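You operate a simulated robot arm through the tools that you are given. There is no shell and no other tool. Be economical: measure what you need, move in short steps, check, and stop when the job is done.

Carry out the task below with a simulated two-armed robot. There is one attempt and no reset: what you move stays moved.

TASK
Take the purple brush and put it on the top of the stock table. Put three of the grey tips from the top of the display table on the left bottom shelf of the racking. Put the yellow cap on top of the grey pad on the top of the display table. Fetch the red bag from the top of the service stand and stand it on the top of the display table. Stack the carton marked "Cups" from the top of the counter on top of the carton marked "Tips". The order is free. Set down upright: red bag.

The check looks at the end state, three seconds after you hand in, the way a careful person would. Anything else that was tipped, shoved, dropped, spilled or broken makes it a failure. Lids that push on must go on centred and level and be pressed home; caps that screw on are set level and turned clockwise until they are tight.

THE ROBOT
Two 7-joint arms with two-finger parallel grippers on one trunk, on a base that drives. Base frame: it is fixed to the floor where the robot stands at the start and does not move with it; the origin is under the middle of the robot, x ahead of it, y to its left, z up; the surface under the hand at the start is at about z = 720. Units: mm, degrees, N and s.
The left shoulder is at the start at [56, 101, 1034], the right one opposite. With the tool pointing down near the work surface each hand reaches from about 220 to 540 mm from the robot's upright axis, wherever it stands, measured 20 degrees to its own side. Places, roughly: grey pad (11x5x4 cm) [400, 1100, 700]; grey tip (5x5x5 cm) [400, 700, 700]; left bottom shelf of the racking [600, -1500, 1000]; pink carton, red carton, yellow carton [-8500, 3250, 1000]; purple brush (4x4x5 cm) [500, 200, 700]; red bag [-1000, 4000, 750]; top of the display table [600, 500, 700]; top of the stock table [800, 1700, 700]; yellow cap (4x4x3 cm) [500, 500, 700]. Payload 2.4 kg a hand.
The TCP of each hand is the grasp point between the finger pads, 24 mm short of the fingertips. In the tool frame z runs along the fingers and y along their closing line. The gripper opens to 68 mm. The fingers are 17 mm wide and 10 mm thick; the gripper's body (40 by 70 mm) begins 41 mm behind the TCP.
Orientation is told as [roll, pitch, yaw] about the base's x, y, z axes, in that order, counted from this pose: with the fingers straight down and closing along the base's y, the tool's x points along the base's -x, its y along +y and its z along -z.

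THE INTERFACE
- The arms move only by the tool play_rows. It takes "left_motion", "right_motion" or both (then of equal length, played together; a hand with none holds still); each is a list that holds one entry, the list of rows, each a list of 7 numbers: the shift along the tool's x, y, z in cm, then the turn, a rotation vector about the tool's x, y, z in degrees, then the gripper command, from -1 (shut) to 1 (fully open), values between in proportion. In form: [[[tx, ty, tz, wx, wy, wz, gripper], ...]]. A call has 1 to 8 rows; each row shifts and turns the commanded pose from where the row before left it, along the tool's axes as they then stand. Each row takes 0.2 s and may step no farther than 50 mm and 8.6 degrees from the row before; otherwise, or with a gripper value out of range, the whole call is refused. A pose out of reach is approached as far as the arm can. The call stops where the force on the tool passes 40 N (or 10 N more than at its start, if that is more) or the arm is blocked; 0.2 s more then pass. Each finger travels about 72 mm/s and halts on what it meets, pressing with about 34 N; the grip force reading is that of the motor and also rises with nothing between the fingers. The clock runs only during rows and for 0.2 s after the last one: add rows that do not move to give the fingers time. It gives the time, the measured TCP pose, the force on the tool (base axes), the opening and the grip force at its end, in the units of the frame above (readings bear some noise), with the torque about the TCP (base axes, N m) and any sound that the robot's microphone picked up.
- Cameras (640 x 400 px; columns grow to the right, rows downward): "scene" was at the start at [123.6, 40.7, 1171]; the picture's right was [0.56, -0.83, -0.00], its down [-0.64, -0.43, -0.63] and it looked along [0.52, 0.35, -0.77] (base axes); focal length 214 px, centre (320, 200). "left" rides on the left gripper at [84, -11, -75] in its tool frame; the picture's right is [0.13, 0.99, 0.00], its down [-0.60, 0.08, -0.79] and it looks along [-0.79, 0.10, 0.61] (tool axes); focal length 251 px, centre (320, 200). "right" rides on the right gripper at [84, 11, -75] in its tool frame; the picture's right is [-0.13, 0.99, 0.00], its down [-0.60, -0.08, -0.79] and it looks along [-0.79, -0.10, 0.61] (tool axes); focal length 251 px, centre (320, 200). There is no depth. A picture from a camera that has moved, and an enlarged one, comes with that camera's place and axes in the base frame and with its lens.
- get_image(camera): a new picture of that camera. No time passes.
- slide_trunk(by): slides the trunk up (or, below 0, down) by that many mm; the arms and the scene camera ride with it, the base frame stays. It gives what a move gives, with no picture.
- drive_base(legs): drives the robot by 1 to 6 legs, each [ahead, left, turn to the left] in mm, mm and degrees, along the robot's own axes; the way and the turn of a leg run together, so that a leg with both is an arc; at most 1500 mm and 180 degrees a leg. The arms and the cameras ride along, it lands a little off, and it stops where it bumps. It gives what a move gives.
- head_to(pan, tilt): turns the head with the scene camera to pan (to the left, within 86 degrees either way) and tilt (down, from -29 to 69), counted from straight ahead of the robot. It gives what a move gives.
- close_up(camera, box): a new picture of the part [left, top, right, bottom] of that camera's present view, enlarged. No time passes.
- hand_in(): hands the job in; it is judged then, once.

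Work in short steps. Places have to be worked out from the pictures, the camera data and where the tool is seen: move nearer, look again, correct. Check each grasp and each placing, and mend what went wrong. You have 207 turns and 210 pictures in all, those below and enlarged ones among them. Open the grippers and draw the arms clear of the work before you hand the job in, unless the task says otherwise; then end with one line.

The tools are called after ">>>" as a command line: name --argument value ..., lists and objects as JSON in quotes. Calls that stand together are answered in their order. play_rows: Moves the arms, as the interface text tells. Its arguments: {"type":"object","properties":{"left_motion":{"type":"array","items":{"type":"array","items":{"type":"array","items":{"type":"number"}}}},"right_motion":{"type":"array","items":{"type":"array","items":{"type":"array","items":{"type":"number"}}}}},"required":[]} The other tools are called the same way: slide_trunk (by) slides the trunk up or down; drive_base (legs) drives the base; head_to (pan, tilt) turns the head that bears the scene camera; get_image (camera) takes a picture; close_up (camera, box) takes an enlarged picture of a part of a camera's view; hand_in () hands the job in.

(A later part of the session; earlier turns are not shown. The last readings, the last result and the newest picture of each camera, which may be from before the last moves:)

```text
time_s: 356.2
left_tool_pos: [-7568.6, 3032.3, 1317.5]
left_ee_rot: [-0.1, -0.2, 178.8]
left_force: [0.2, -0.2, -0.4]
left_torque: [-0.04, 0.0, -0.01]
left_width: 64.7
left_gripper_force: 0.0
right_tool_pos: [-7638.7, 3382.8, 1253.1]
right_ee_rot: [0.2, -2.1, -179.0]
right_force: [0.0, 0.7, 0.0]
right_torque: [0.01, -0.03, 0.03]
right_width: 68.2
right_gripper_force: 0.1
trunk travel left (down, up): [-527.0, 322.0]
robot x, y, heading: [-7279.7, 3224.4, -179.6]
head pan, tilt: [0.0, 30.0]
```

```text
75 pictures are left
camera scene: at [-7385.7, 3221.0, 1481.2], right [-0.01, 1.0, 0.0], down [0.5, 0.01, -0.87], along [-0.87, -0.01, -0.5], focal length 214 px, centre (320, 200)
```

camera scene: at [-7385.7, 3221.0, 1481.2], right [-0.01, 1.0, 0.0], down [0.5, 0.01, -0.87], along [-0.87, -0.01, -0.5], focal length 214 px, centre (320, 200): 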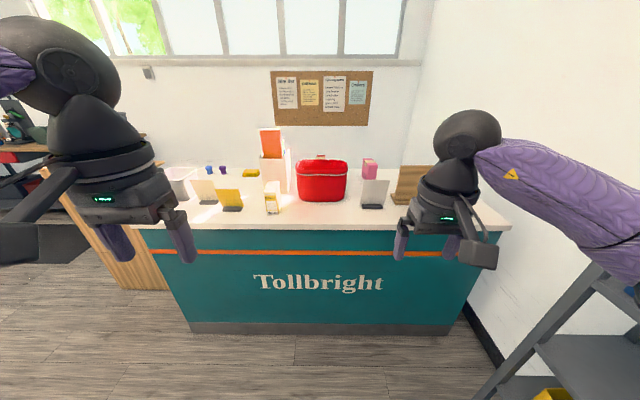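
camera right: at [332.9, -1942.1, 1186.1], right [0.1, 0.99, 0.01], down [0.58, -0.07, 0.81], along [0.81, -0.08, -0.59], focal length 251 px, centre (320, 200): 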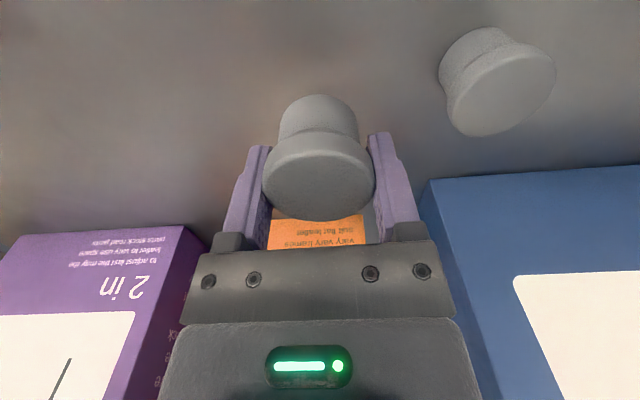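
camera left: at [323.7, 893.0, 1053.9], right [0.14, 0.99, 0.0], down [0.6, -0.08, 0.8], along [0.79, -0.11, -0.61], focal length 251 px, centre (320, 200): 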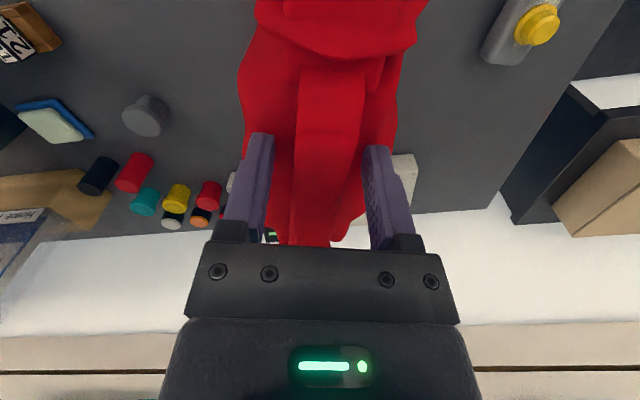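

I zoom on the counter top.

>>> close_up --camera "scene" --box '[150, 120, 310, 230]'

>>> close_up --camera "scene" --box '[290, 120, 450, 230]'

```text
3.64 times, centred on (230, 175) of scene
camera zoom: at [-7385.7, 3221.0, 1481.2], right [-0.01, 1.0, 0.0], down [0.5, 0.01, -0.87], along [-0.87, -0.01, -0.5], focal length 780 px, centre (647, 291)
```

zoom: 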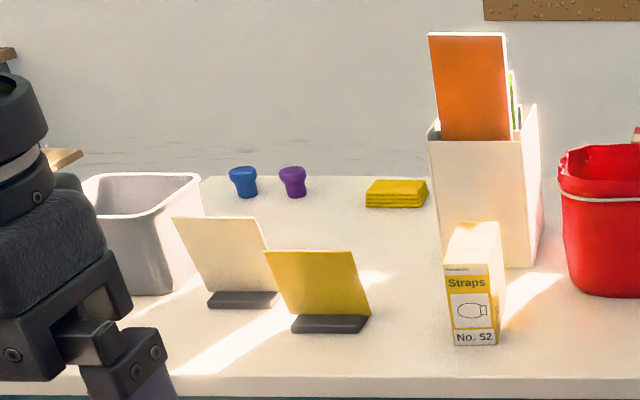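

```text
3.64 times, centred on (370, 175) of scene
camera zoom: at [-7385.7, 3221.0, 1481.2], right [-0.01, 1.0, 0.0], down [0.5, 0.01, -0.87], along [-0.87, -0.01, -0.5], focal length 780 px, centre (138, 291)
```

zoom: 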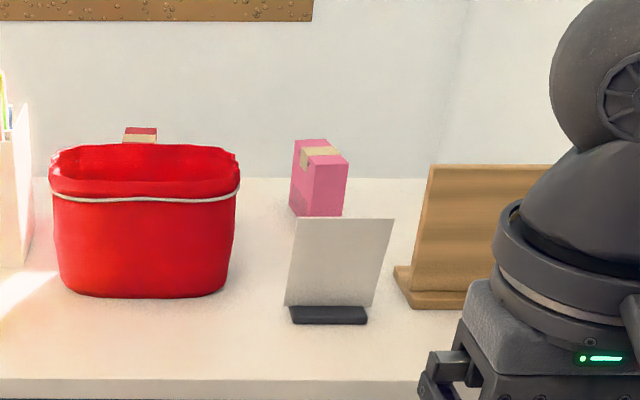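

Yellow is "Straps"; the pink (≈(−8450,3475)) and red (≈(−8490,3212), behind the red bin) cartons must be Cups/Tips, but their labels are turned away. I raise the trunk and look down over the counter.

>>> slide_trunk --by 300

>>> drive_base --legs '[[380, 0, -0.5]]'

>>> head_to --pan 0 --tilt 45

>>> get_image --camera "scene"

```text
time_s: 359.2
left_tool_pos: [-7568.4, 3031.6, 1617.6]
left_ee_rot: [0.0, -0.3, 178.9]
left_force: [-0.3, 0.5, -0.9]
left_torque: [-0.03, -0.02, 0.0]
left_width: 64.6
left_gripper_force: 0.1
right_tool_pos: [-7638.3, 3383.5, 1552.7]
right_ee_rot: [0.3, -2.0, -179.0]
right_force: [0.4, 0.3, -0.6]
right_torque: [0.01, 0.0, 0.0]
right_width: 67.8
right_gripper_force: 0.1
trunk travel left (down, up): [-827.0, 22.0]
robot x, y, heading: [-7277.6, 3225.8, -179.4]
head pan, tilt: [0.0, 30.0]
```

```text
time_s: 361.6
left_tool_pos: [-7955.8, 3032.6, 1617.4]
left_ee_rot: [-0.1, -0.2, 178.4]
left_force: [-0.5, -0.6, -0.3]
left_torque: [0.01, -0.01, 0.02]
left_width: 64.7
left_gripper_force: 0.0
right_tool_pos: [-8022.0, 3385.8, 1553.2]
right_ee_rot: [0.3, -2.0, -179.7]
right_force: [0.0, 0.6, 0.5]
right_torque: [0.02, -0.03, 0.02]
right_width: 68.0
right_gripper_force: 0.1
trunk travel left (down, up): [-827.0, 22.0]
robot x, y, heading: [-7661.5, 3222.5, 180.0]
head pan, tilt: [0.0, 30.0]
```

```text
time_s: 362.4
left_tool_pos: [-7954.6, 3031.9, 1617.1]
left_ee_rot: [-0.1, -0.3, 178.3]
left_force: [-0.5, 0.0, -0.1]
left_torque: [0.03, -0.03, -0.01]
left_width: 64.7
left_gripper_force: 0.0
right_tool_pos: [-8020.5, 3387.1, 1552.6]
right_ee_rot: [0.3, -2.0, -179.7]
right_force: [0.7, 0.6, 0.0]
right_torque: [0.0, 0.0, 0.0]
right_width: 68.4
right_gripper_force: 0.0
trunk travel left (down, up): [-827.0, 22.0]
robot x, y, heading: [-7662.5, 3222.3, 180.0]
head pan, tilt: [0.0, 45.0]
```

```text
72 pictures are left
camera scene: at [-7752.7, 3220.4, 1758.8], right [0.0, 1.0, 0.0], down [0.71, 0.0, -0.71], along [-0.71, 0.0, -0.71], focal length 214 px, centre (320, 200)
```

scene: 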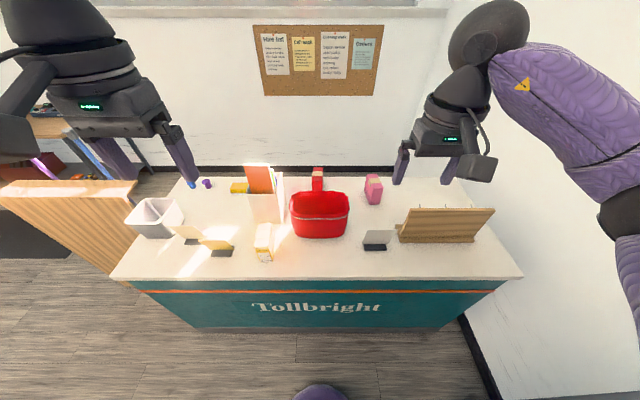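

Behind the counter there is about 1.3 m of free floor, so the cartons can be reached from the back. I look left for the way round.

>>> head_to --pan 55 --tilt 35

>>> get_image --camera "scene"

```text
time_s: 363.6
left_tool_pos: [-7955.3, 3033.0, 1616.9]
left_ee_rot: [0.0, -0.2, 178.3]
left_force: [-0.1, 0.1, 0.3]
left_torque: [0.02, 0.01, -0.01]
left_width: 64.7
left_gripper_force: 0.1
right_tool_pos: [-8021.8, 3385.3, 1552.7]
right_ee_rot: [0.3, -2.0, -179.8]
right_force: [-0.4, -0.6, -0.2]
right_torque: [0.02, 0.05, 0.01]
right_width: 68.1
right_gripper_force: 0.1
trunk travel left (down, up): [-827.0, 22.0]
robot x, y, heading: [-7664.6, 3220.9, 179.9]
head pan, tilt: [55.0, 35.0]
```

```text
71 pictures are left
camera scene: at [-7722.3, 3148.3, 1773.6], right [-0.82, 0.57, 0.0], down [0.33, 0.47, -0.82], along [-0.47, -0.67, -0.57], focal length 214 px, centre (320, 200)
```

scene: 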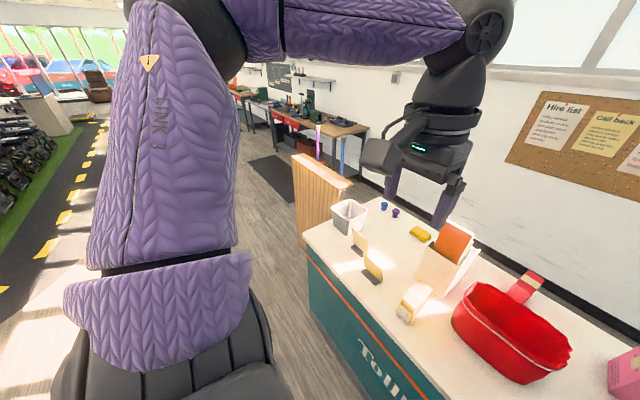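

There is an opening left of the wooden board (y<1600). I drive round it in two moves with the arms held high.

>>> drive_base --legs '[[0, 1100, 0], [0, 1050, 0]]'

>>> head_to --pan 0 --tilt 40

>>> get_image --camera "scene"

```text
time_s: 374.4
left_tool_pos: [-7894.1, 846.1, 1617.5]
left_ee_rot: [-0.1, -0.1, -179.1]
left_force: [0.0, 0.0, 0.3]
left_torque: [0.0, 0.03, 0.02]
left_width: 64.6
left_gripper_force: 0.2
right_tool_pos: [-7977.5, 1195.5, 1553.0]
right_ee_rot: [0.3, -1.9, -177.1]
right_force: [0.6, -0.2, 0.3]
right_torque: [0.0, -0.02, -0.03]
right_width: 67.9
right_gripper_force: 0.2
trunk travel left (down, up): [-827.0, 22.0]
robot x, y, heading: [-7607.5, 1050.9, -177.5]
head pan, tilt: [55.0, 35.0]
```

```text
time_s: 375.6
left_tool_pos: [-7894.0, 845.7, 1617.0]
left_ee_rot: [-0.1, -0.2, -179.1]
left_force: [-1.2, -0.8, 0.0]
left_torque: [0.03, -0.01, -0.01]
left_width: 64.6
left_gripper_force: 0.0
right_tool_pos: [-7977.5, 1196.1, 1552.5]
right_ee_rot: [0.3, -1.9, -177.0]
right_force: [0.3, 0.2, 0.4]
right_torque: [0.0, 0.02, 0.0]
right_width: 67.9
right_gripper_force: 0.1
trunk travel left (down, up): [-827.0, 22.0]
robot x, y, heading: [-7611.7, 1047.4, -177.2]
head pan, tilt: [0.0, 40.0]
```

```text
70 pictures are left
camera scene: at [-7705.4, 1041.9, 1766.0], right [-0.05, 1.0, 0.0], down [0.64, 0.03, -0.77], along [-0.77, -0.04, -0.64], focal length 214 px, centre (320, 200)
```

scene: 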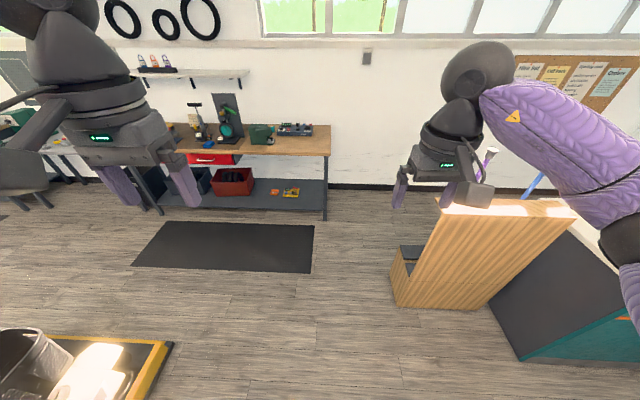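

The gap between board (y≥1590) and bench (x≤−9500) is wide enough. I drive through, turn round to face the counter's back, and go along it.

>>> drive_base --legs '[[0, -130, -2.8], [1450, 0, 0], [0, 0, 90], [0, 0, 90], [0, 1000, 0], [0, 1000, 0]]'

>>> head_to --pan 0 --tilt 45

>>> get_image --camera "scene"

```text
time_s: 400.5
left_tool_pos: [-8662.2, 3208.5, 1617.2]
left_ee_rot: [-0.1, -0.3, -14.9]
left_force: [0.3, 0.1, 0.5]
left_torque: [0.0, 0.01, -0.01]
left_width: 64.6
left_gripper_force: 0.1
right_tool_pos: [-8677.1, 2849.5, 1553.2]
right_ee_rot: [0.1, -2.1, -12.9]
right_force: [1.3, -0.6, 0.3]
right_torque: [-0.02, 0.0, 0.0]
right_width: 68.1
right_gripper_force: 0.1
trunk travel left (down, up): [-827.0, 22.0]
robot x, y, heading: [-8986.3, 3087.5, -13.4]
head pan, tilt: [0.0, 40.0]
stopped in leg 6: the robot was blocked; the commanded pose is now the measured one
```

```text
time_s: 401.2
left_tool_pos: [-8660.0, 3205.9, 1618.0]
left_ee_rot: [-0.2, -0.2, -15.1]
left_force: [-0.1, 0.2, 0.0]
left_torque: [0.03, 0.0, 0.01]
left_width: 64.6
left_gripper_force: 0.1
right_tool_pos: [-8677.8, 2847.6, 1552.3]
right_ee_rot: [0.3, -2.0, -12.8]
right_force: [0.5, -0.1, -0.3]
right_torque: [0.01, -0.02, 0.02]
right_width: 67.9
right_gripper_force: 0.0
trunk travel left (down, up): [-827.0, 22.0]
robot x, y, heading: [-8989.1, 3089.5, -13.4]
head pan, tilt: [0.0, 45.0]
```

```text
69 pictures are left
camera scene: at [-8899.7, 3066.0, 1758.8], right [-0.23, -0.97, 0.0], down [-0.69, 0.16, -0.71], along [0.69, -0.16, -0.71], focal length 214 px, centre (320, 200)
```

scene: 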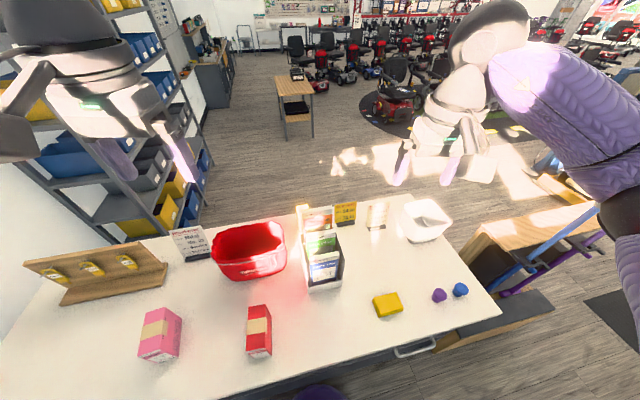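

Something stopped the base, but both cartons are now in front of me. I zoom in to read their labels and glance down for the obstacle.

>>> close_up --camera "scene" --box '[110, 280, 310, 400]'

>>> head_to --pan 60 --tilt 60

>>> get_image --camera "scene"

```text
3.20 times, centred on (210, 340) of scene
camera zoom: at [-8899.7, 3066.0, 1758.8], right [-0.23, -0.97, 0.0], down [-0.69, 0.16, -0.71], along [0.69, -0.16, -0.71], focal length 686 px, centre (672, -248)
```

zoom: 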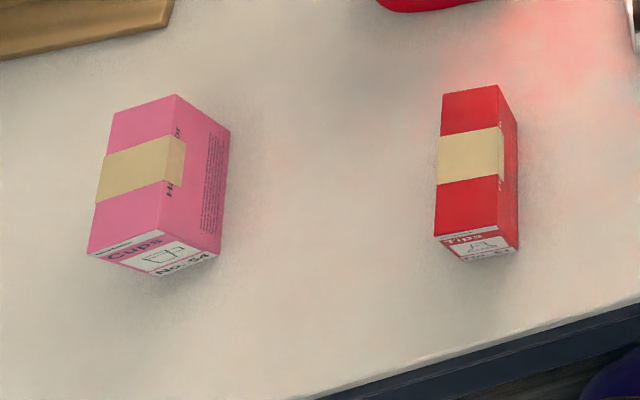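

```text
time_s: 402.5
left_tool_pos: [-8661.0, 3206.6, 1617.1]
left_ee_rot: [-0.2, -0.2, -15.1]
left_force: [-0.2, 0.0, 0.2]
left_torque: [-0.02, -0.02, -0.01]
left_width: 64.7
left_gripper_force: 0.1
right_tool_pos: [-8677.5, 2846.8, 1552.4]
right_ee_rot: [0.4, -2.1, -12.9]
right_force: [-0.2, 0.0, 0.4]
right_torque: [-0.01, 0.01, -0.05]
right_width: 68.1
right_gripper_force: 0.1
trunk travel left (down, up): [-827.0, 22.0]
robot x, y, heading: [-8991.7, 3088.7, -13.6]
head pan, tilt: [60.0, 60.0]
```

```text
67 pictures are left
camera scene: at [-8933.2, 3133.3, 1739.3], right [0.73, -0.69, 0.0], down [-0.59, -0.63, -0.5], along [0.34, 0.36, -0.87], focal length 214 px, centre (320, 200)
```

scene: 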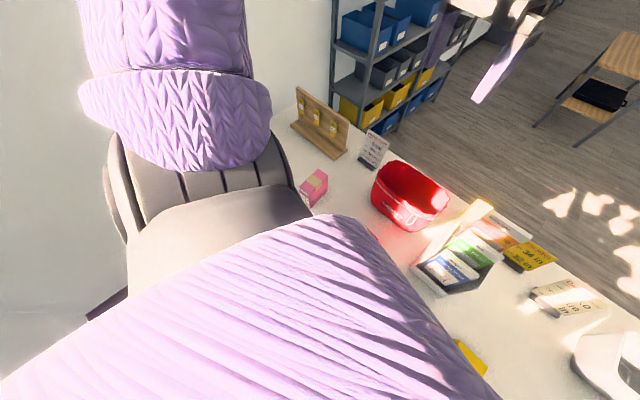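

Pink is "Cups" (≈55×118×100 mm, centre ≈(−8620,3497)), red is "Tips" (centre ≈(−8679,3207)). The base probably met the counter's drawer handle; I back off, square up, and go on to y≈3330.

>>> drive_base --legs '[[-130, 0, 13.5], [0, 210, 0]]'

>>> head_to --pan 10 --tilt 45

>>> get_image --camera "scene"

```text
time_s: 405.0
left_tool_pos: [-8831.0, 3502.5, 1617.1]
left_ee_rot: [-0.1, -0.2, -1.2]
left_force: [0.1, 0.7, 0.0]
left_torque: [-0.05, 0.0, 0.01]
left_width: 64.5
left_gripper_force: 0.1
right_tool_pos: [-8760.7, 3150.0, 1552.3]
right_ee_rot: [0.3, -2.1, 0.8]
right_force: [0.6, 1.1, -0.6]
right_torque: [0.0, 0.0, -0.02]
right_width: 67.9
right_gripper_force: 0.1
trunk travel left (down, up): [-827.0, 22.0]
robot x, y, heading: [-9121.9, 3310.8, 0.4]
head pan, tilt: [60.0, 60.0]
```

```text
time_s: 406.2
left_tool_pos: [-8830.3, 3502.4, 1617.5]
left_ee_rot: [0.0, -0.2, -1.3]
left_force: [-0.1, 0.2, 0.1]
left_torque: [0.0, 0.01, 0.0]
left_width: 64.5
left_gripper_force: 0.1
right_tool_pos: [-8761.3, 3149.6, 1552.1]
right_ee_rot: [0.3, -2.0, 0.8]
right_force: [0.6, 0.5, -0.1]
right_torque: [0.01, 0.05, 0.01]
right_width: 67.8
right_gripper_force: 0.1
trunk travel left (down, up): [-827.0, 22.0]
robot x, y, heading: [-9124.5, 3309.6, 0.4]
head pan, tilt: [10.0, 45.0]
```

```text
66 pictures are left
camera scene: at [-9030.8, 3324.2, 1758.8], right [0.18, -0.98, 0.0], down [-0.7, -0.13, -0.71], along [0.69, 0.13, -0.71], focal length 214 px, centre (320, 200)
```

scene: 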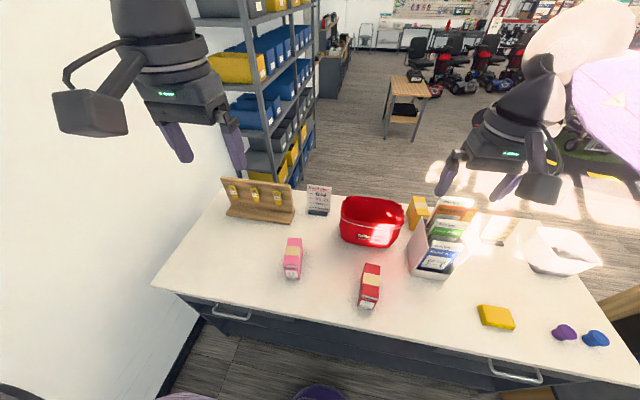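

Both cartons are clear in view. I lower the trunk by 320 mm and look with the left hand camera.

>>> slide_trunk --by -320

>>> get_image --camera "left"

>>> close_up --camera "scene" --box '[200, 160, 440, 310]'

```text
time_s: 409.4
left_tool_pos: [-8830.6, 3502.0, 1298.2]
left_ee_rot: [-0.1, -0.2, -1.3]
left_force: [-0.3, 0.1, -0.2]
left_torque: [0.02, 0.0, -0.01]
left_width: 64.5
left_gripper_force: 0.1
right_tool_pos: [-8761.3, 3150.2, 1233.2]
right_ee_rot: [0.2, -2.1, 0.8]
right_force: [-0.9, 0.4, 0.2]
right_torque: [0.01, 0.0, -0.04]
right_width: 68.0
right_gripper_force: 0.0
trunk travel left (down, up): [-507.0, 342.0]
robot x, y, heading: [-9122.5, 3309.8, 0.5]
head pan, tilt: [10.0, 45.0]
```

```text
65 pictures are left
camera left: at [-8915.1, 3493.5, 1370.4], right [-0.11, 0.99, 0.0], down [0.6, 0.07, 0.8], along [0.79, 0.08, -0.61], focal length 251 px, centre (320, 200)
```

left: 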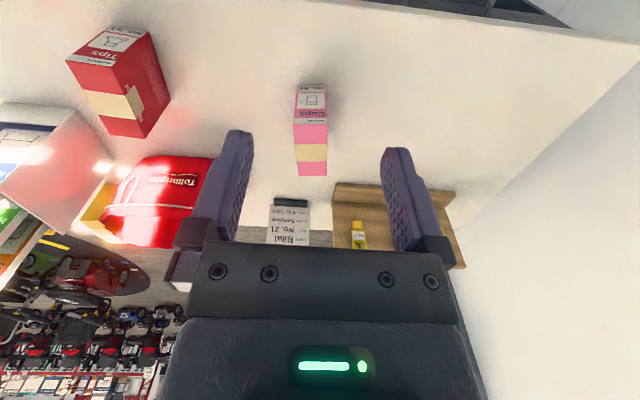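

```text
2.67 times, centred on (320, 235) of scene
camera zoom: at [-9021.5, 3324.0, 1438.5], right [0.18, -0.98, 0.0], down [-0.7, -0.13, -0.71], along [0.7, 0.13, -0.71], focal length 572 px, centre (320, 107)
```

zoom: 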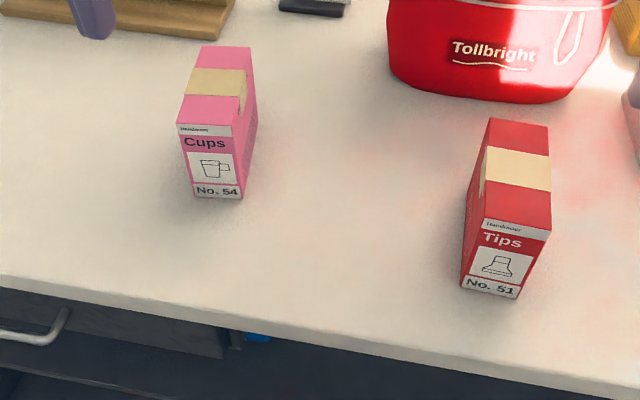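

Cups centre ≈(−8640,3501) at yaw ≈+7°, top ≈1062; Tips centre ≈(−8697,3218), yaw ≈−4°. I drive 60 mm nearer and bring the left hand above the Cups carton.

>>> drive_base --legs '[[60, 0, 0]]'

>>> play_rows --left_motion '[[[-4.3, 0, 2, 0, 0, -8, 1], [-4.3, 0, 4, 0, 0, 0, 1], [-4.3, -0.5, 4, 0, 0, 0, 1], [0, 0, 4, 0, 0, 0, 1], [0, 0, 0, 0, 0, 0, 1]]]' --right_motion '[[[4, 0, 0, 0, 0, 0, 1], [4, 0, 0, 0, 0, 0, 1], [0, 0, 0, 0, 0, 0, 1], [0, 0, 0, 0, 0, 0, 1], [0, 0, 0, 0, 0, 0, 1]]]'

>>> get_image --camera "left"

```text
time_s: 410.3
left_tool_pos: [-8767.4, 3503.1, 1296.9]
left_ee_rot: [0.0, -0.1, -1.3]
left_force: [0.7, -0.6, -0.4]
left_torque: [0.02, 0.05, -0.03]
left_width: 64.7
left_gripper_force: 0.1
right_tool_pos: [-8700.1, 3150.9, 1231.9]
right_ee_rot: [0.4, -2.0, 0.7]
right_force: [0.7, -0.1, -0.6]
right_torque: [0.03, 0.03, 0.02]
right_width: 67.8
right_gripper_force: 0.1
trunk travel left (down, up): [-507.0, 342.0]
robot x, y, heading: [-9062.9, 3312.0, 0.4]
head pan, tilt: [10.0, 45.0]
```

```text
refused: row 2 steps farther than a row can; nothing moved
```

```text
63 pictures are left
camera left: at [-8853.8, 3493.8, 1370.1], right [-0.11, 0.99, 0.0], down [0.6, 0.07, 0.79], along [0.79, 0.08, -0.61], focal length 251 px, centre (320, 200)
```

left: 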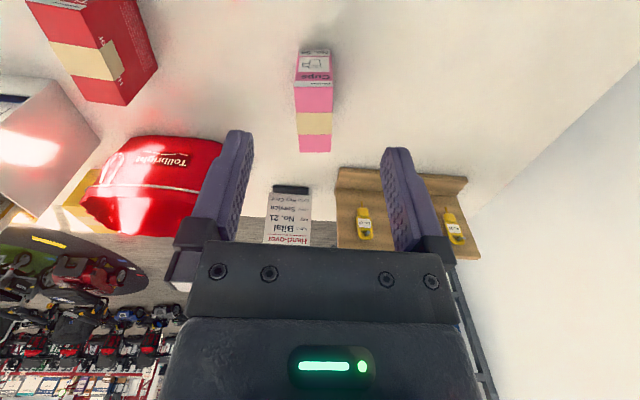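

A row was too long; I repeat with shorter rows.

>>> play_rows --left_motion '[[[-3.2, 0, 1, 0, 0, -4, 1], [-3.2, 0, 3.4, 0, 0, -4, 1], [-3.2, 0, 3.4, 0, 0, 0, 1], [-3.1, -0.4, 3.4, 0, 0, 0, 1], [0, 0, 3, 0, 0, 0, 1], [0, 0, 0, 0, 0, 0, 1]]]' --right_motion '[[[4, 0, 0, 0, 0, 0, 1], [4, 0, 0, 0, 0, 0, 1], [0, 0, 0, 0, 0, 0, 1], [0, 0, 0, 0, 0, 0, 1], [0, 0, 0, 0, 0, 0, 1], [0, 0, 0, 0, 0, 0, 1]]]'

>>> get_image --camera "left"

```text
time_s: 411.7
left_tool_pos: [-8643.4, 3507.6, 1156.0]
left_ee_rot: [-0.1, -0.2, 6.7]
left_force: [0.0, -0.7, -0.4]
left_torque: [-0.01, -0.03, 0.0]
left_width: 67.7
left_gripper_force: 0.0
right_tool_pos: [-8784.9, 3148.9, 1231.5]
right_ee_rot: [0.3, -2.1, 0.7]
right_force: [-0.9, 0.2, 0.1]
right_torque: [0.01, 0.0, 0.02]
right_width: 67.9
right_gripper_force: 0.1
trunk travel left (down, up): [-507.0, 342.0]
robot x, y, heading: [-9060.3, 3305.8, 0.3]
head pan, tilt: [10.0, 45.0]
```

```text
62 pictures are left
camera left: at [-8725.0, 3487.0, 1229.1], right [-0.24, 0.97, 0.0], down [0.59, 0.15, 0.8], along [0.77, 0.19, -0.61], focal length 251 px, centre (320, 200)
```

left: 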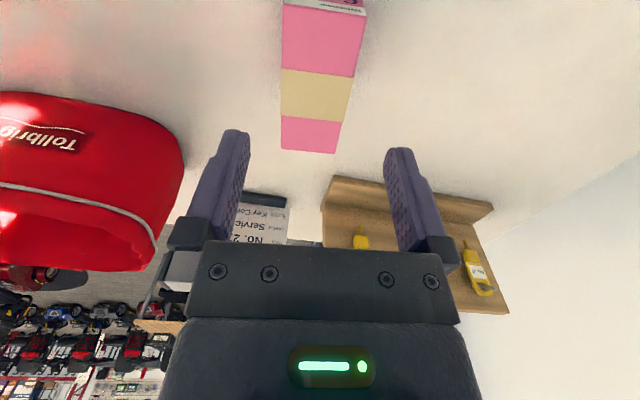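

Aligned within 3 mm. I correct and descend to z≈1037, then look.

>>> play_rows --left_motion '[[[-0.5, -0.3, 3, 0, 0, 0, 1], [0, 0, 3, 0, 0, 0, 1], [0, 0, 3, 0, 0, 0, 1], [0, 0, 2.8, 0, 0, 0, 1], [0, 0, 0, 0, 0, 0, 1]]]'

>>> get_image --camera "left"

```text
time_s: 412.8
left_tool_pos: [-8665.1, 3518.3, 1063.5]
left_ee_rot: [-0.7, -1.2, 6.7]
left_force: [-2.7, 0.8, 15.8]
left_torque: [-0.58, 0.09, -0.12]
left_width: 67.5
left_gripper_force: 0.1
left hand out of reach, approached as far as the arm can: row 2, 3, 4
right_tool_pos: [-8782.7, 3150.2, 1231.3]
right_ee_rot: [0.3, -2.1, 0.7]
right_force: [0.1, 0.0, -0.6]
right_torque: [-0.05, -0.01, -0.03]
right_width: 68.0
right_gripper_force: 0.0
trunk travel left (down, up): [-507.0, 342.0]
robot x, y, heading: [-9062.1, 3309.7, 0.4]
head pan, tilt: [10.0, 45.0]
stopped in row 5 (left hand): the force on the tool passed its limit at 48 N (the readings are from after the stop); the commanded pose is now the measured one
```

```text
61 pictures are left
camera left: at [-8748.9, 3497.9, 1135.2], right [-0.24, 0.97, -0.02], down [0.57, 0.16, 0.8], along [0.78, 0.19, -0.59], focal length 251 px, centre (320, 200)
```

left: 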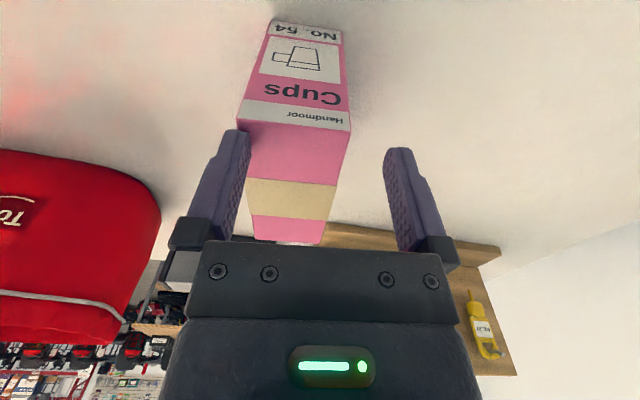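

Reach limit pulled the hand aside and a finger rests on the carton's top. I rise at once, lower the trunk 120 mm, and shift the base nearer.

>>> play_rows --left_motion '[[[0, 0, -3, 0, 0, 0, 1], [0, 0, -4.5, 0, 0, 0, 1], [0, 0, -4.5, 0, 0, 0, 1], [0, 0, -4.5, 0, 0, 0, 1], [0, 0, -4.5, 0, 0, 0, 1]]]' --right_motion '[[[0, 0, -3, 0, 0, 0, 1], [0, 0, -4, 0, 0, 0, 1], [0, 0, -4, 0, 0, 0, 1], [0, 0, 0, 0, 0, 0, 1], [0, 0, 0, 0, 0, 0, 1]]]'

>>> slide_trunk --by -120

>>> drive_base --legs '[[30, 0, 0]]'

>>> get_image --camera "left"

```text
time_s: 414.0
left_tool_pos: [-8668.4, 3518.4, 1272.1]
left_ee_rot: [-0.7, -1.1, 6.9]
left_force: [0.1, 0.3, 0.8]
left_torque: [0.03, 0.02, 0.0]
left_width: 67.8
left_gripper_force: 0.0
right_tool_pos: [-8786.1, 3148.1, 1340.0]
right_ee_rot: [0.3, -2.0, 0.7]
right_force: [0.0, -0.4, 0.1]
right_torque: [0.01, -0.02, 0.01]
right_width: 68.1
right_gripper_force: 0.0
trunk travel left (down, up): [-507.0, 342.0]
robot x, y, heading: [-9061.2, 3309.7, 0.5]
head pan, tilt: [10.0, 45.0]
```

```text
time_s: 415.5
left_tool_pos: [-8669.0, 3521.0, 1152.3]
left_ee_rot: [-0.7, -1.1, 6.8]
left_force: [0.2, 0.1, -0.2]
left_torque: [0.02, -0.03, 0.0]
left_width: 67.9
left_gripper_force: 0.0
right_tool_pos: [-8788.8, 3148.2, 1222.1]
right_ee_rot: [0.2, -2.0, 0.8]
right_force: [0.1, -0.5, 0.1]
right_torque: [0.02, 0.01, 0.03]
right_width: 68.2
right_gripper_force: 0.0
trunk travel left (down, up): [-387.0, 462.0]
robot x, y, heading: [-9065.4, 3310.5, 0.2]
head pan, tilt: [10.0, 45.0]
```

```text
time_s: 416.3
left_tool_pos: [-8636.9, 3521.0, 1152.0]
left_ee_rot: [-0.5, -1.1, 6.7]
left_force: [0.1, 0.3, 0.1]
left_torque: [0.0, 0.0, 0.01]
left_width: 68.1
left_gripper_force: 0.1
right_tool_pos: [-8756.9, 3149.0, 1221.2]
right_ee_rot: [0.2, -2.0, 0.7]
right_force: [-0.3, -0.3, 0.2]
right_torque: [-0.02, 0.01, 0.02]
right_width: 67.8
right_gripper_force: 0.1
trunk travel left (down, up): [-387.0, 462.0]
robot x, y, heading: [-9032.6, 3314.3, 0.6]
head pan, tilt: [10.0, 45.0]
```

```text
60 pictures are left
camera left: at [-8720.9, 3500.3, 1223.5], right [-0.24, 0.97, -0.01], down [0.58, 0.16, 0.8], along [0.78, 0.19, -0.6], focal length 251 px, centre (320, 200)
```

left: 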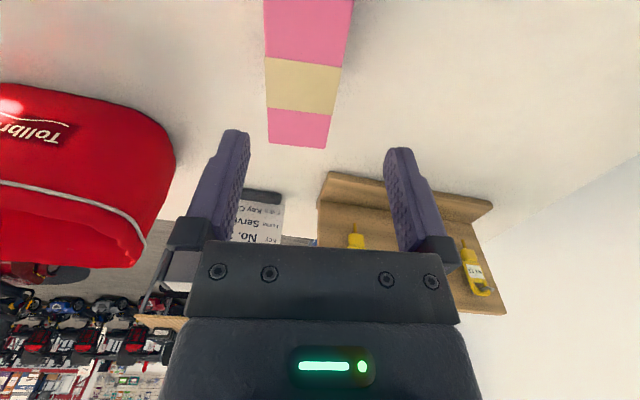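

The carton is where it was. I shift 13 mm in −y and descend, checking midway.

>>> play_rows --left_motion '[[[-0.2, -1.3, 0, 0, 0, 0, 1], [0, 0, 3, 0, 0, 0, 1], [0, 0, 2, 0, 0, 0, 1], [0, 0, 0, 0, 0, 0, 1]]]'

>>> get_image --camera "left"

```text
time_s: 417.3
left_tool_pos: [-8633.9, 3507.1, 1102.8]
left_ee_rot: [-0.6, -1.0, 6.7]
left_force: [-0.8, 0.6, -1.0]
left_torque: [0.04, 0.02, 0.0]
left_width: 67.8
left_gripper_force: 0.1
right_tool_pos: [-8757.4, 3149.2, 1221.1]
right_ee_rot: [0.3, -2.1, 0.7]
right_force: [0.0, 0.4, -0.1]
right_torque: [0.0, 0.02, -0.02]
right_width: 67.7
right_gripper_force: 0.0
trunk travel left (down, up): [-387.0, 462.0]
robot x, y, heading: [-9032.1, 3314.8, 0.1]
head pan, tilt: [10.0, 45.0]
```

```text
59 pictures are left
camera left: at [-8717.1, 3486.8, 1174.3], right [-0.24, 0.97, -0.01], down [0.57, 0.16, 0.8], along [0.78, 0.19, -0.6], focal length 251 px, centre (320, 200)
```

left: 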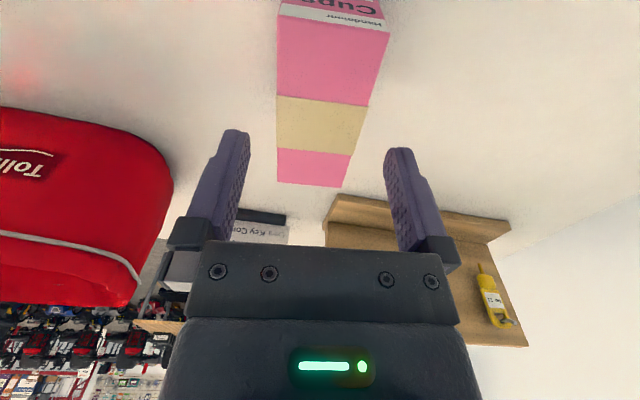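

Centred (y within 1 mm). I descend to 1037.

>>> play_rows --left_motion '[[[0, -0.1, 2.2, 0, 0, -1.5, 1], [0, 0, 2.2, 0, 0, 0, 1], [0, 0, 2.2, 0, 0, 0, 1], [0, 0, 0, 0, 0, 0, 1]]]'

>>> get_image --camera "left"

```text
time_s: 418.3
left_tool_pos: [-8631.5, 3505.1, 1037.3]
left_ee_rot: [-0.6, -1.0, 8.5]
left_force: [-0.4, -0.2, -0.3]
left_torque: [0.01, -0.01, 0.0]
left_width: 67.8
left_gripper_force: 0.1
right_tool_pos: [-8757.5, 3149.7, 1220.7]
right_ee_rot: [0.3, -2.2, 0.7]
right_force: [0.1, -0.6, 0.3]
right_torque: [0.02, 0.01, 0.03]
right_width: 68.1
right_gripper_force: 0.0
trunk travel left (down, up): [-387.0, 462.0]
robot x, y, heading: [-9029.8, 3310.0, 0.2]
head pan, tilt: [10.0, 45.0]
```

```text
58 pictures are left
camera left: at [-8715.1, 3482.4, 1108.3], right [-0.27, 0.96, -0.01], down [0.57, 0.17, 0.8], along [0.78, 0.21, -0.6], focal length 251 px, centre (320, 200)
```

left: 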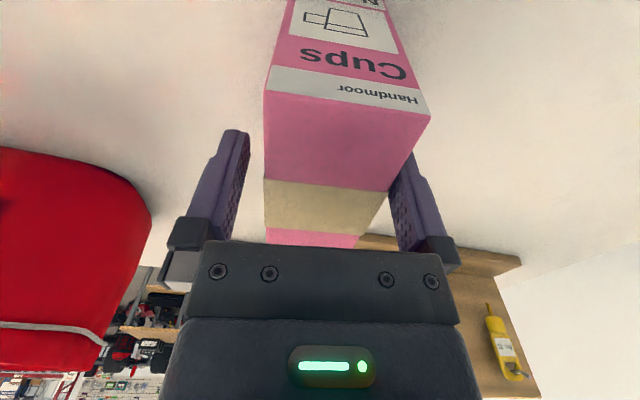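

The carton is between the fingers. I close and lift slightly.

>>> play_rows --left_motion '[[[0, 0, 0, 0, 0, 0, 0.7], [0, 0, 0, 0, 0, 0, 0.4], [0, 0, 0, 0, 0, 0, 0.2], [0, 0, 0, 0, 0, 0, 0.2], [0, 0, -1.5, 0, 0, 0, 0.2], [0, 0, -2, 0, 0, 0, 0.2], [0, 0, 0, 0, 0, 0, 0.2]]]'

>>> get_image --camera "left"

>>> get_image --camera "scene"

```text
time_s: 419.9
left_tool_pos: [-8632.5, 3506.0, 1071.8]
left_ee_rot: [-0.8, -1.0, 8.4]
left_force: [-0.8, 0.4, -1.4]
left_torque: [-0.02, 0.02, 0.0]
left_width: 54.6
left_gripper_force: 34.4
right_tool_pos: [-8756.1, 3149.4, 1221.0]
right_ee_rot: [0.3, -2.0, 0.8]
right_force: [-0.2, 0.5, 0.6]
right_torque: [-0.02, 0.0, 0.01]
right_width: 68.3
right_gripper_force: 0.0
trunk travel left (down, up): [-387.0, 462.0]
robot x, y, heading: [-9034.4, 3313.3, 0.2]
head pan, tilt: [10.0, 45.0]
```

```text
57 pictures are left
camera left: at [-8715.4, 3483.4, 1142.9], right [-0.27, 0.96, -0.01], down [0.57, 0.17, 0.8], along [0.78, 0.21, -0.6], focal length 251 px, centre (320, 200)
```

left: 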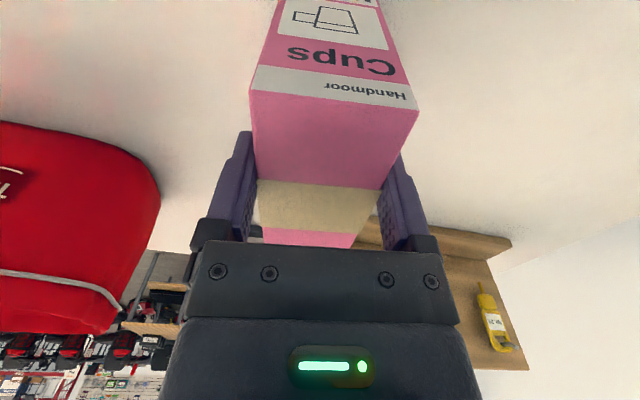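

```text
56 pictures are left
camera scene: at [-8917.1, 3324.7, 1317.8], right [0.18, -0.98, 0.0], down [-0.7, -0.13, -0.71], along [0.7, 0.13, -0.71], focal length 214 px, centre (320, 200)
```

scene: 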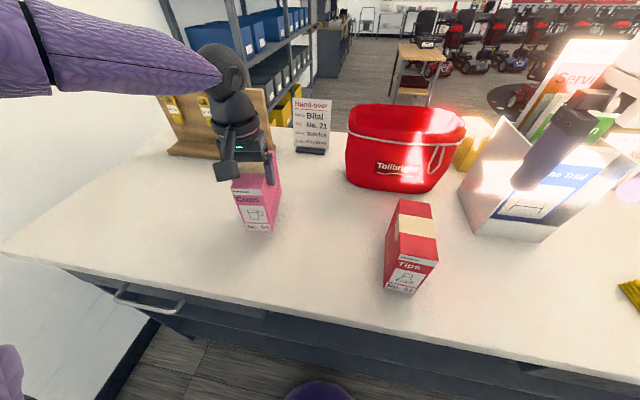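

The Cups carton is held (54.6 mm). I lift, raise the right hand too, and shift the base 285 mm to the right so the left hand is near the Tips carton.

>>> play_rows --left_motion '[[[0, 0, -4.5, 0, 0, 0, 0.2], [0, 0, -4.5, 0, 0, 0, 0.2], [0, 0, -4, 0, 0, 0, 0.2], [0, 0, 0, 0, 0, 6, 0.2], [0, 0, 0, 0, 0, 6, 0.2]]]' --right_motion '[[[2, 0, -4, 0, 0, 0, 1], [2, 0, -4, 0, 0, 0, 1], [0, 0, -4, 0, 0, 0, 1], [0, 0, 0, 0, 0, 0, 1], [0, 0, 0, 0, 0, 0, 1]]]'

>>> drive_base --legs '[[-60, 0, 0], [0, -270, 0]]'

>>> head_to --pan 25 --tilt 50

>>> get_image --camera "scene"

>>> get_image --camera "left"

```text
time_s: 421.1
left_tool_pos: [-8634.7, 3508.3, 1199.1]
left_ee_rot: [-0.4, -1.1, -3.9]
left_force: [-0.3, 0.0, -2.3]
left_torque: [0.0, 0.05, -0.01]
left_width: 54.6
left_gripper_force: 33.9
right_tool_pos: [-8790.2, 3158.5, 1322.5]
right_ee_rot: [0.4, -2.1, 0.7]
right_force: [0.1, 0.6, -0.1]
right_torque: [0.0, 0.01, 0.01]
right_width: 68.0
right_gripper_force: 0.0
right hand out of reach, approached as far as the arm can: row 3
trunk travel left (down, up): [-387.0, 462.0]
robot x, y, heading: [-9030.3, 3314.5, 0.5]
head pan, tilt: [10.0, 45.0]
```

```text
time_s: 423.6
left_tool_pos: [-8694.9, 3239.3, 1200.4]
left_ee_rot: [-0.4, -1.2, -3.6]
left_force: [0.1, -0.1, -1.5]
left_torque: [0.0, 0.05, 0.03]
left_width: 54.6
left_gripper_force: 34.0
right_tool_pos: [-8849.5, 2889.5, 1322.7]
right_ee_rot: [0.4, -2.0, 0.8]
right_force: [1.5, 0.0, 0.8]
right_torque: [0.01, 0.04, -0.01]
right_width: 68.1
right_gripper_force: 0.1
trunk travel left (down, up): [-387.0, 462.0]
robot x, y, heading: [-9090.1, 3040.9, 0.6]
head pan, tilt: [10.0, 45.0]
```

```text
time_s: 424.4
left_tool_pos: [-8694.0, 3240.0, 1199.0]
left_ee_rot: [-0.4, -1.2, -3.6]
left_force: [-0.8, -0.1, -2.1]
left_torque: [-0.02, 0.01, -0.01]
left_width: 54.7
left_gripper_force: 33.7
right_tool_pos: [-8850.0, 2890.2, 1321.9]
right_ee_rot: [0.4, -2.1, 0.9]
right_force: [0.0, -0.5, 0.3]
right_torque: [-0.01, -0.02, 0.02]
right_width: 68.0
right_gripper_force: 0.0
trunk travel left (down, up): [-387.0, 462.0]
robot x, y, heading: [-9089.1, 3040.4, 0.4]
head pan, tilt: [25.0, 50.0]
```

```text
55 pictures are left
camera scene: at [-8986.5, 3073.9, 1310.9], right [0.43, -0.9, 0.0], down [-0.69, -0.33, -0.64], along [0.58, 0.28, -0.77], focal length 214 px, centre (320, 200)
```

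scene: 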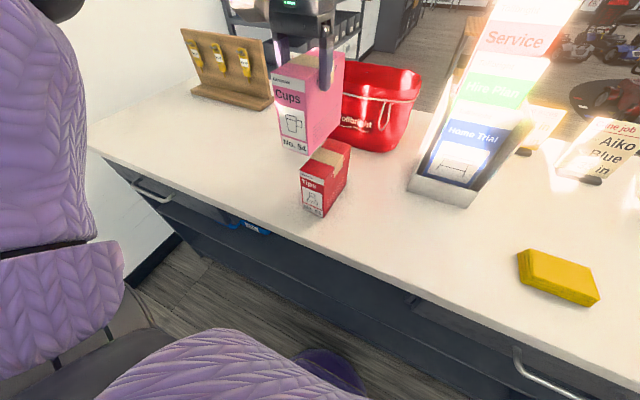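

```text
54 pictures are left
camera left: at [-8781.0, 3234.4, 1271.5], right [-0.07, 1.0, -0.01], down [0.59, 0.05, 0.8], along [0.8, 0.05, -0.59], focal length 251 px, centre (320, 200)
```

left: 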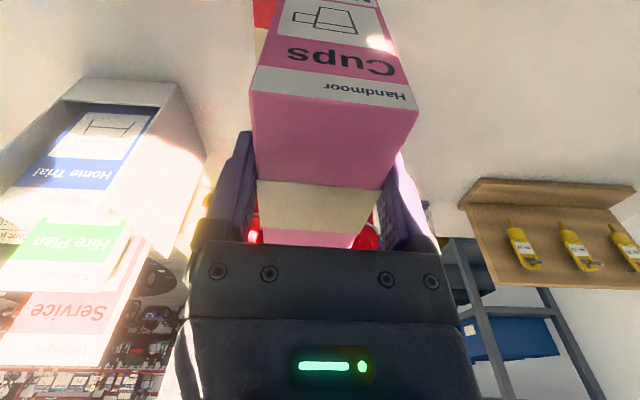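

I zoom in to measure the Cups carton against the Tips carton.

>>> close_up --camera "scene" --box '[250, 60, 390, 230]'

```text
2.35 times, centred on (320, 145) of scene
camera zoom: at [-8986.5, 3073.9, 1310.9], right [0.43, -0.9, 0.0], down [-0.69, -0.33, -0.64], along [0.58, 0.28, -0.77], focal length 505 px, centre (320, 329)
```

zoom: 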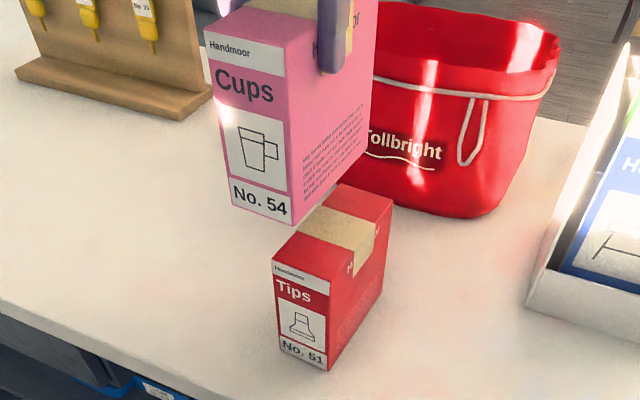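

Re-measured: counter top ≈900, cartons ≈55×127×122 mm, Tips top ≈1021. Cups must move ≈36 mm in −y. I do that and look again.

>>> play_rows --left_motion '[[[0, -3.6, 0, 0, 0, 0, 0.2], [0, 0, 0, 0, 0, 0, 0.2], [0, 0, 0, 0, 0, 0, 0.2]]]'

>>> close_up --camera "scene" --box '[250, 60, 390, 230]'

```text
time_s: 425.1
left_tool_pos: [-8696.0, 3205.5, 1199.8]
left_ee_rot: [-0.5, -1.2, -3.5]
left_force: [0.0, -0.1, -2.1]
left_torque: [0.0, 0.06, 0.01]
left_width: 54.7
left_gripper_force: 33.9
right_tool_pos: [-8848.7, 2889.8, 1322.7]
right_ee_rot: [0.3, -2.1, 0.9]
right_force: [0.0, 0.7, 0.4]
right_torque: [-0.02, -0.03, -0.01]
right_width: 68.1
right_gripper_force: 0.1
trunk travel left (down, up): [-387.0, 462.0]
robot x, y, heading: [-9091.4, 3042.0, 0.8]
head pan, tilt: [25.0, 50.0]
```

```text
2.35 times, centred on (320, 145) of scene
camera zoom: at [-8986.5, 3074.1, 1310.9], right [0.43, -0.9, 0.0], down [-0.69, -0.33, -0.64], along [0.58, 0.28, -0.77], focal length 505 px, centre (320, 329)
```

zoom: 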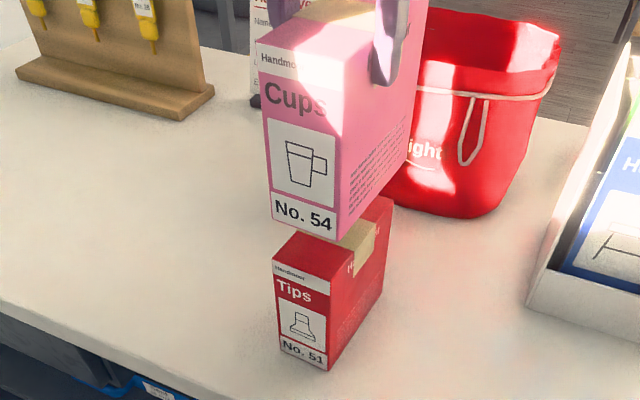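

Aligned in y within a millimetre or so; the gap is ~37 mm. I shift 4 mm back, lower 25 mm and check.

>>> play_rows --left_motion '[[[0.4, 0, 0, 0, 0, 0, 0.2], [0, 0, 1.3, 0, 0, 0, 0.2], [0, 0, 1.2, 0, 0, 0, 0.2], [0, 0, 0, 0, 0, 0, 0.2], [0, 0, 0, 0, 0, 0, 0.2]]]'

>>> close_up --camera "scene" --box '[260, 100, 380, 230]'

```text
time_s: 426.4
left_tool_pos: [-8700.8, 3203.7, 1174.6]
left_ee_rot: [-0.5, -1.2, -3.6]
left_force: [0.2, 0.2, -2.0]
left_torque: [0.0, 0.03, -0.01]
left_width: 55.1
left_gripper_force: 33.6
right_tool_pos: [-8849.0, 2890.5, 1322.2]
right_ee_rot: [0.3, -2.1, 0.9]
right_force: [-0.1, 0.6, -0.3]
right_torque: [0.02, 0.0, -0.01]
right_width: 68.2
right_gripper_force: 0.1
trunk travel left (down, up): [-387.0, 462.0]
robot x, y, heading: [-9090.6, 3037.4, 0.5]
head pan, tilt: [25.0, 50.0]
```

```text
3.08 times, centred on (320, 165) of scene
camera zoom: at [-8986.6, 3074.0, 1310.9], right [0.43, -0.9, 0.0], down [-0.69, -0.33, -0.64], along [0.58, 0.28, -0.77], focal length 660 px, centre (320, 308)
```

zoom: 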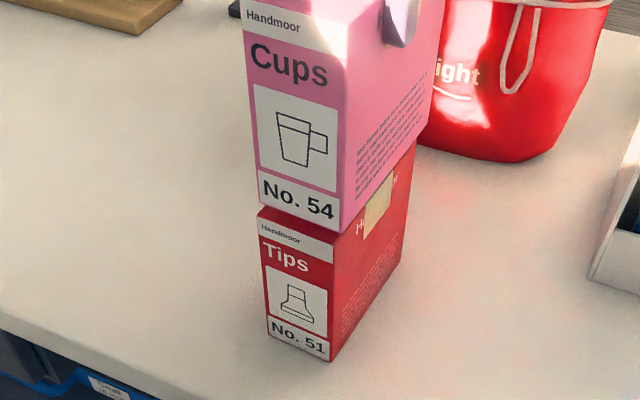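

Nearly aligned: Cups is ≈4 mm too far in −y. I correct and lower in small steps to contact.

>>> play_rows --left_motion '[[[0, 0.35, 0, 0, 0, 0, 0.2], [0, 0, 0.5, 0, 0, 0, 0.2], [0, 0, 0.3, 0, 0, 0, 0.2], [0, 0, 0.2, 0, 0, 0, 0.2], [0, 0, 0, 0, 0, 0, 0.2]]]'

>>> close_up --camera "scene" --box '[260, 100, 380, 230]'

```text
time_s: 427.6
left_tool_pos: [-8700.4, 3207.3, 1164.3]
left_ee_rot: [-0.5, -1.2, -3.7]
left_force: [0.7, -0.5, -1.3]
left_torque: [-0.02, 0.07, -0.01]
left_width: 54.6
left_gripper_force: 33.8
right_tool_pos: [-8848.9, 2888.9, 1321.7]
right_ee_rot: [0.4, -2.1, 0.9]
right_force: [-0.5, -0.4, -0.5]
right_torque: [-0.01, 0.03, -0.01]
right_width: 67.8
right_gripper_force: 0.1
trunk travel left (down, up): [-387.0, 462.0]
robot x, y, heading: [-9091.7, 3040.6, 0.5]
head pan, tilt: [25.0, 50.0]
```

```text
3.08 times, centred on (320, 165) of scene
camera zoom: at [-8986.6, 3074.0, 1310.9], right [0.43, -0.9, 0.0], down [-0.69, -0.33, -0.64], along [0.58, 0.28, -0.77], focal length 660 px, centre (320, 308)
```

zoom: 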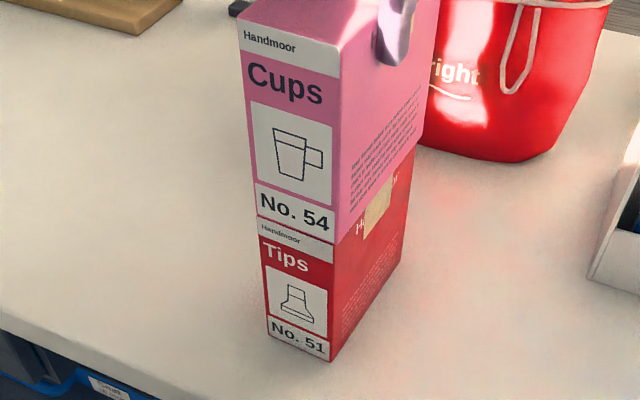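

Very well aligned, only a few mm left. I lower in 2 mm steps.

>>> play_rows --left_motion '[[[0, 0, 0.2, 0, 0, 0, 0.2], [0, 0, 0.2, 0, 0, 0, 0.2], [0, 0, 0.2, 0, 0, 0, 0.2], [0, 0, 0, 0, 0, 0, 0.2]]]'

```text
time_s: 428.6
left_tool_pos: [-8699.4, 3207.9, 1158.8]
left_ee_rot: [-0.5, -1.2, -3.6]
left_force: [-1.0, -0.1, -1.6]
left_torque: [-0.02, 0.02, 0.0]
left_width: 54.9
left_gripper_force: 33.7
right_tool_pos: [-8848.5, 2890.2, 1322.8]
right_ee_rot: [0.4, -2.2, 0.8]
right_force: [0.5, 0.3, -0.1]
right_torque: [0.0, 0.0, 0.0]
right_width: 67.9
right_gripper_force: 0.0
trunk travel left (down, up): [-387.0, 462.0]
robot x, y, heading: [-9086.8, 3040.3, 0.6]
head pan, tilt: [25.0, 50.0]
```

No contact yet; I go on.

>>> play_rows --left_motion '[[[0, 0, 0.15, 0, 0, 0, 0.2], [0, 0, 0.15, 0, 0, 0, 0.2], [0, 0, 0.15, 0, 0, 0, 0.2], [0, 0, 0, 0, 0, 0, 0.2]]]'

>>> close_up --camera "scene" --box '[260, 100, 380, 230]'

```text
time_s: 429.6
left_tool_pos: [-8700.7, 3207.3, 1154.7]
left_ee_rot: [-0.5, -1.5, -3.6]
left_force: [4.5, 3.7, 34.0]
left_torque: [0.7, 0.32, -0.08]
left_width: 54.7
left_gripper_force: 34.3
right_tool_pos: [-8850.9, 2888.7, 1322.7]
right_ee_rot: [0.4, -2.3, 0.8]
right_force: [-0.4, -0.4, -0.1]
right_torque: [0.0, -0.03, -0.01]
right_width: 68.0
right_gripper_force: 0.0
trunk travel left (down, up): [-387.0, 462.0]
robot x, y, heading: [-9090.8, 3041.0, 0.5]
head pan, tilt: [25.0, 50.0]
```

```text
3.08 times, centred on (320, 165) of scene
camera zoom: at [-8988.1, 3073.5, 1311.4], right [0.43, -0.9, 0.0], down [-0.69, -0.33, -0.64], along [0.58, 0.28, -0.77], focal length 660 px, centre (320, 308)
```

zoom: 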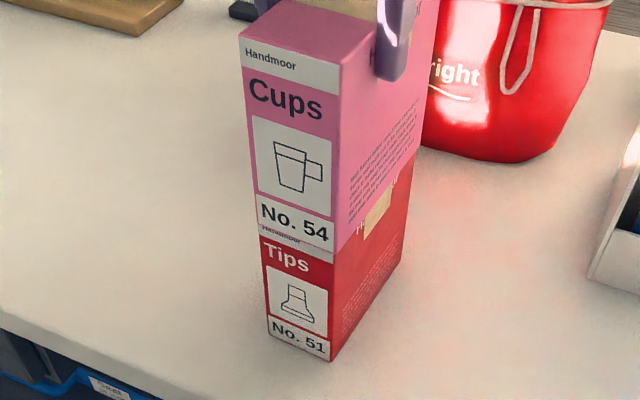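

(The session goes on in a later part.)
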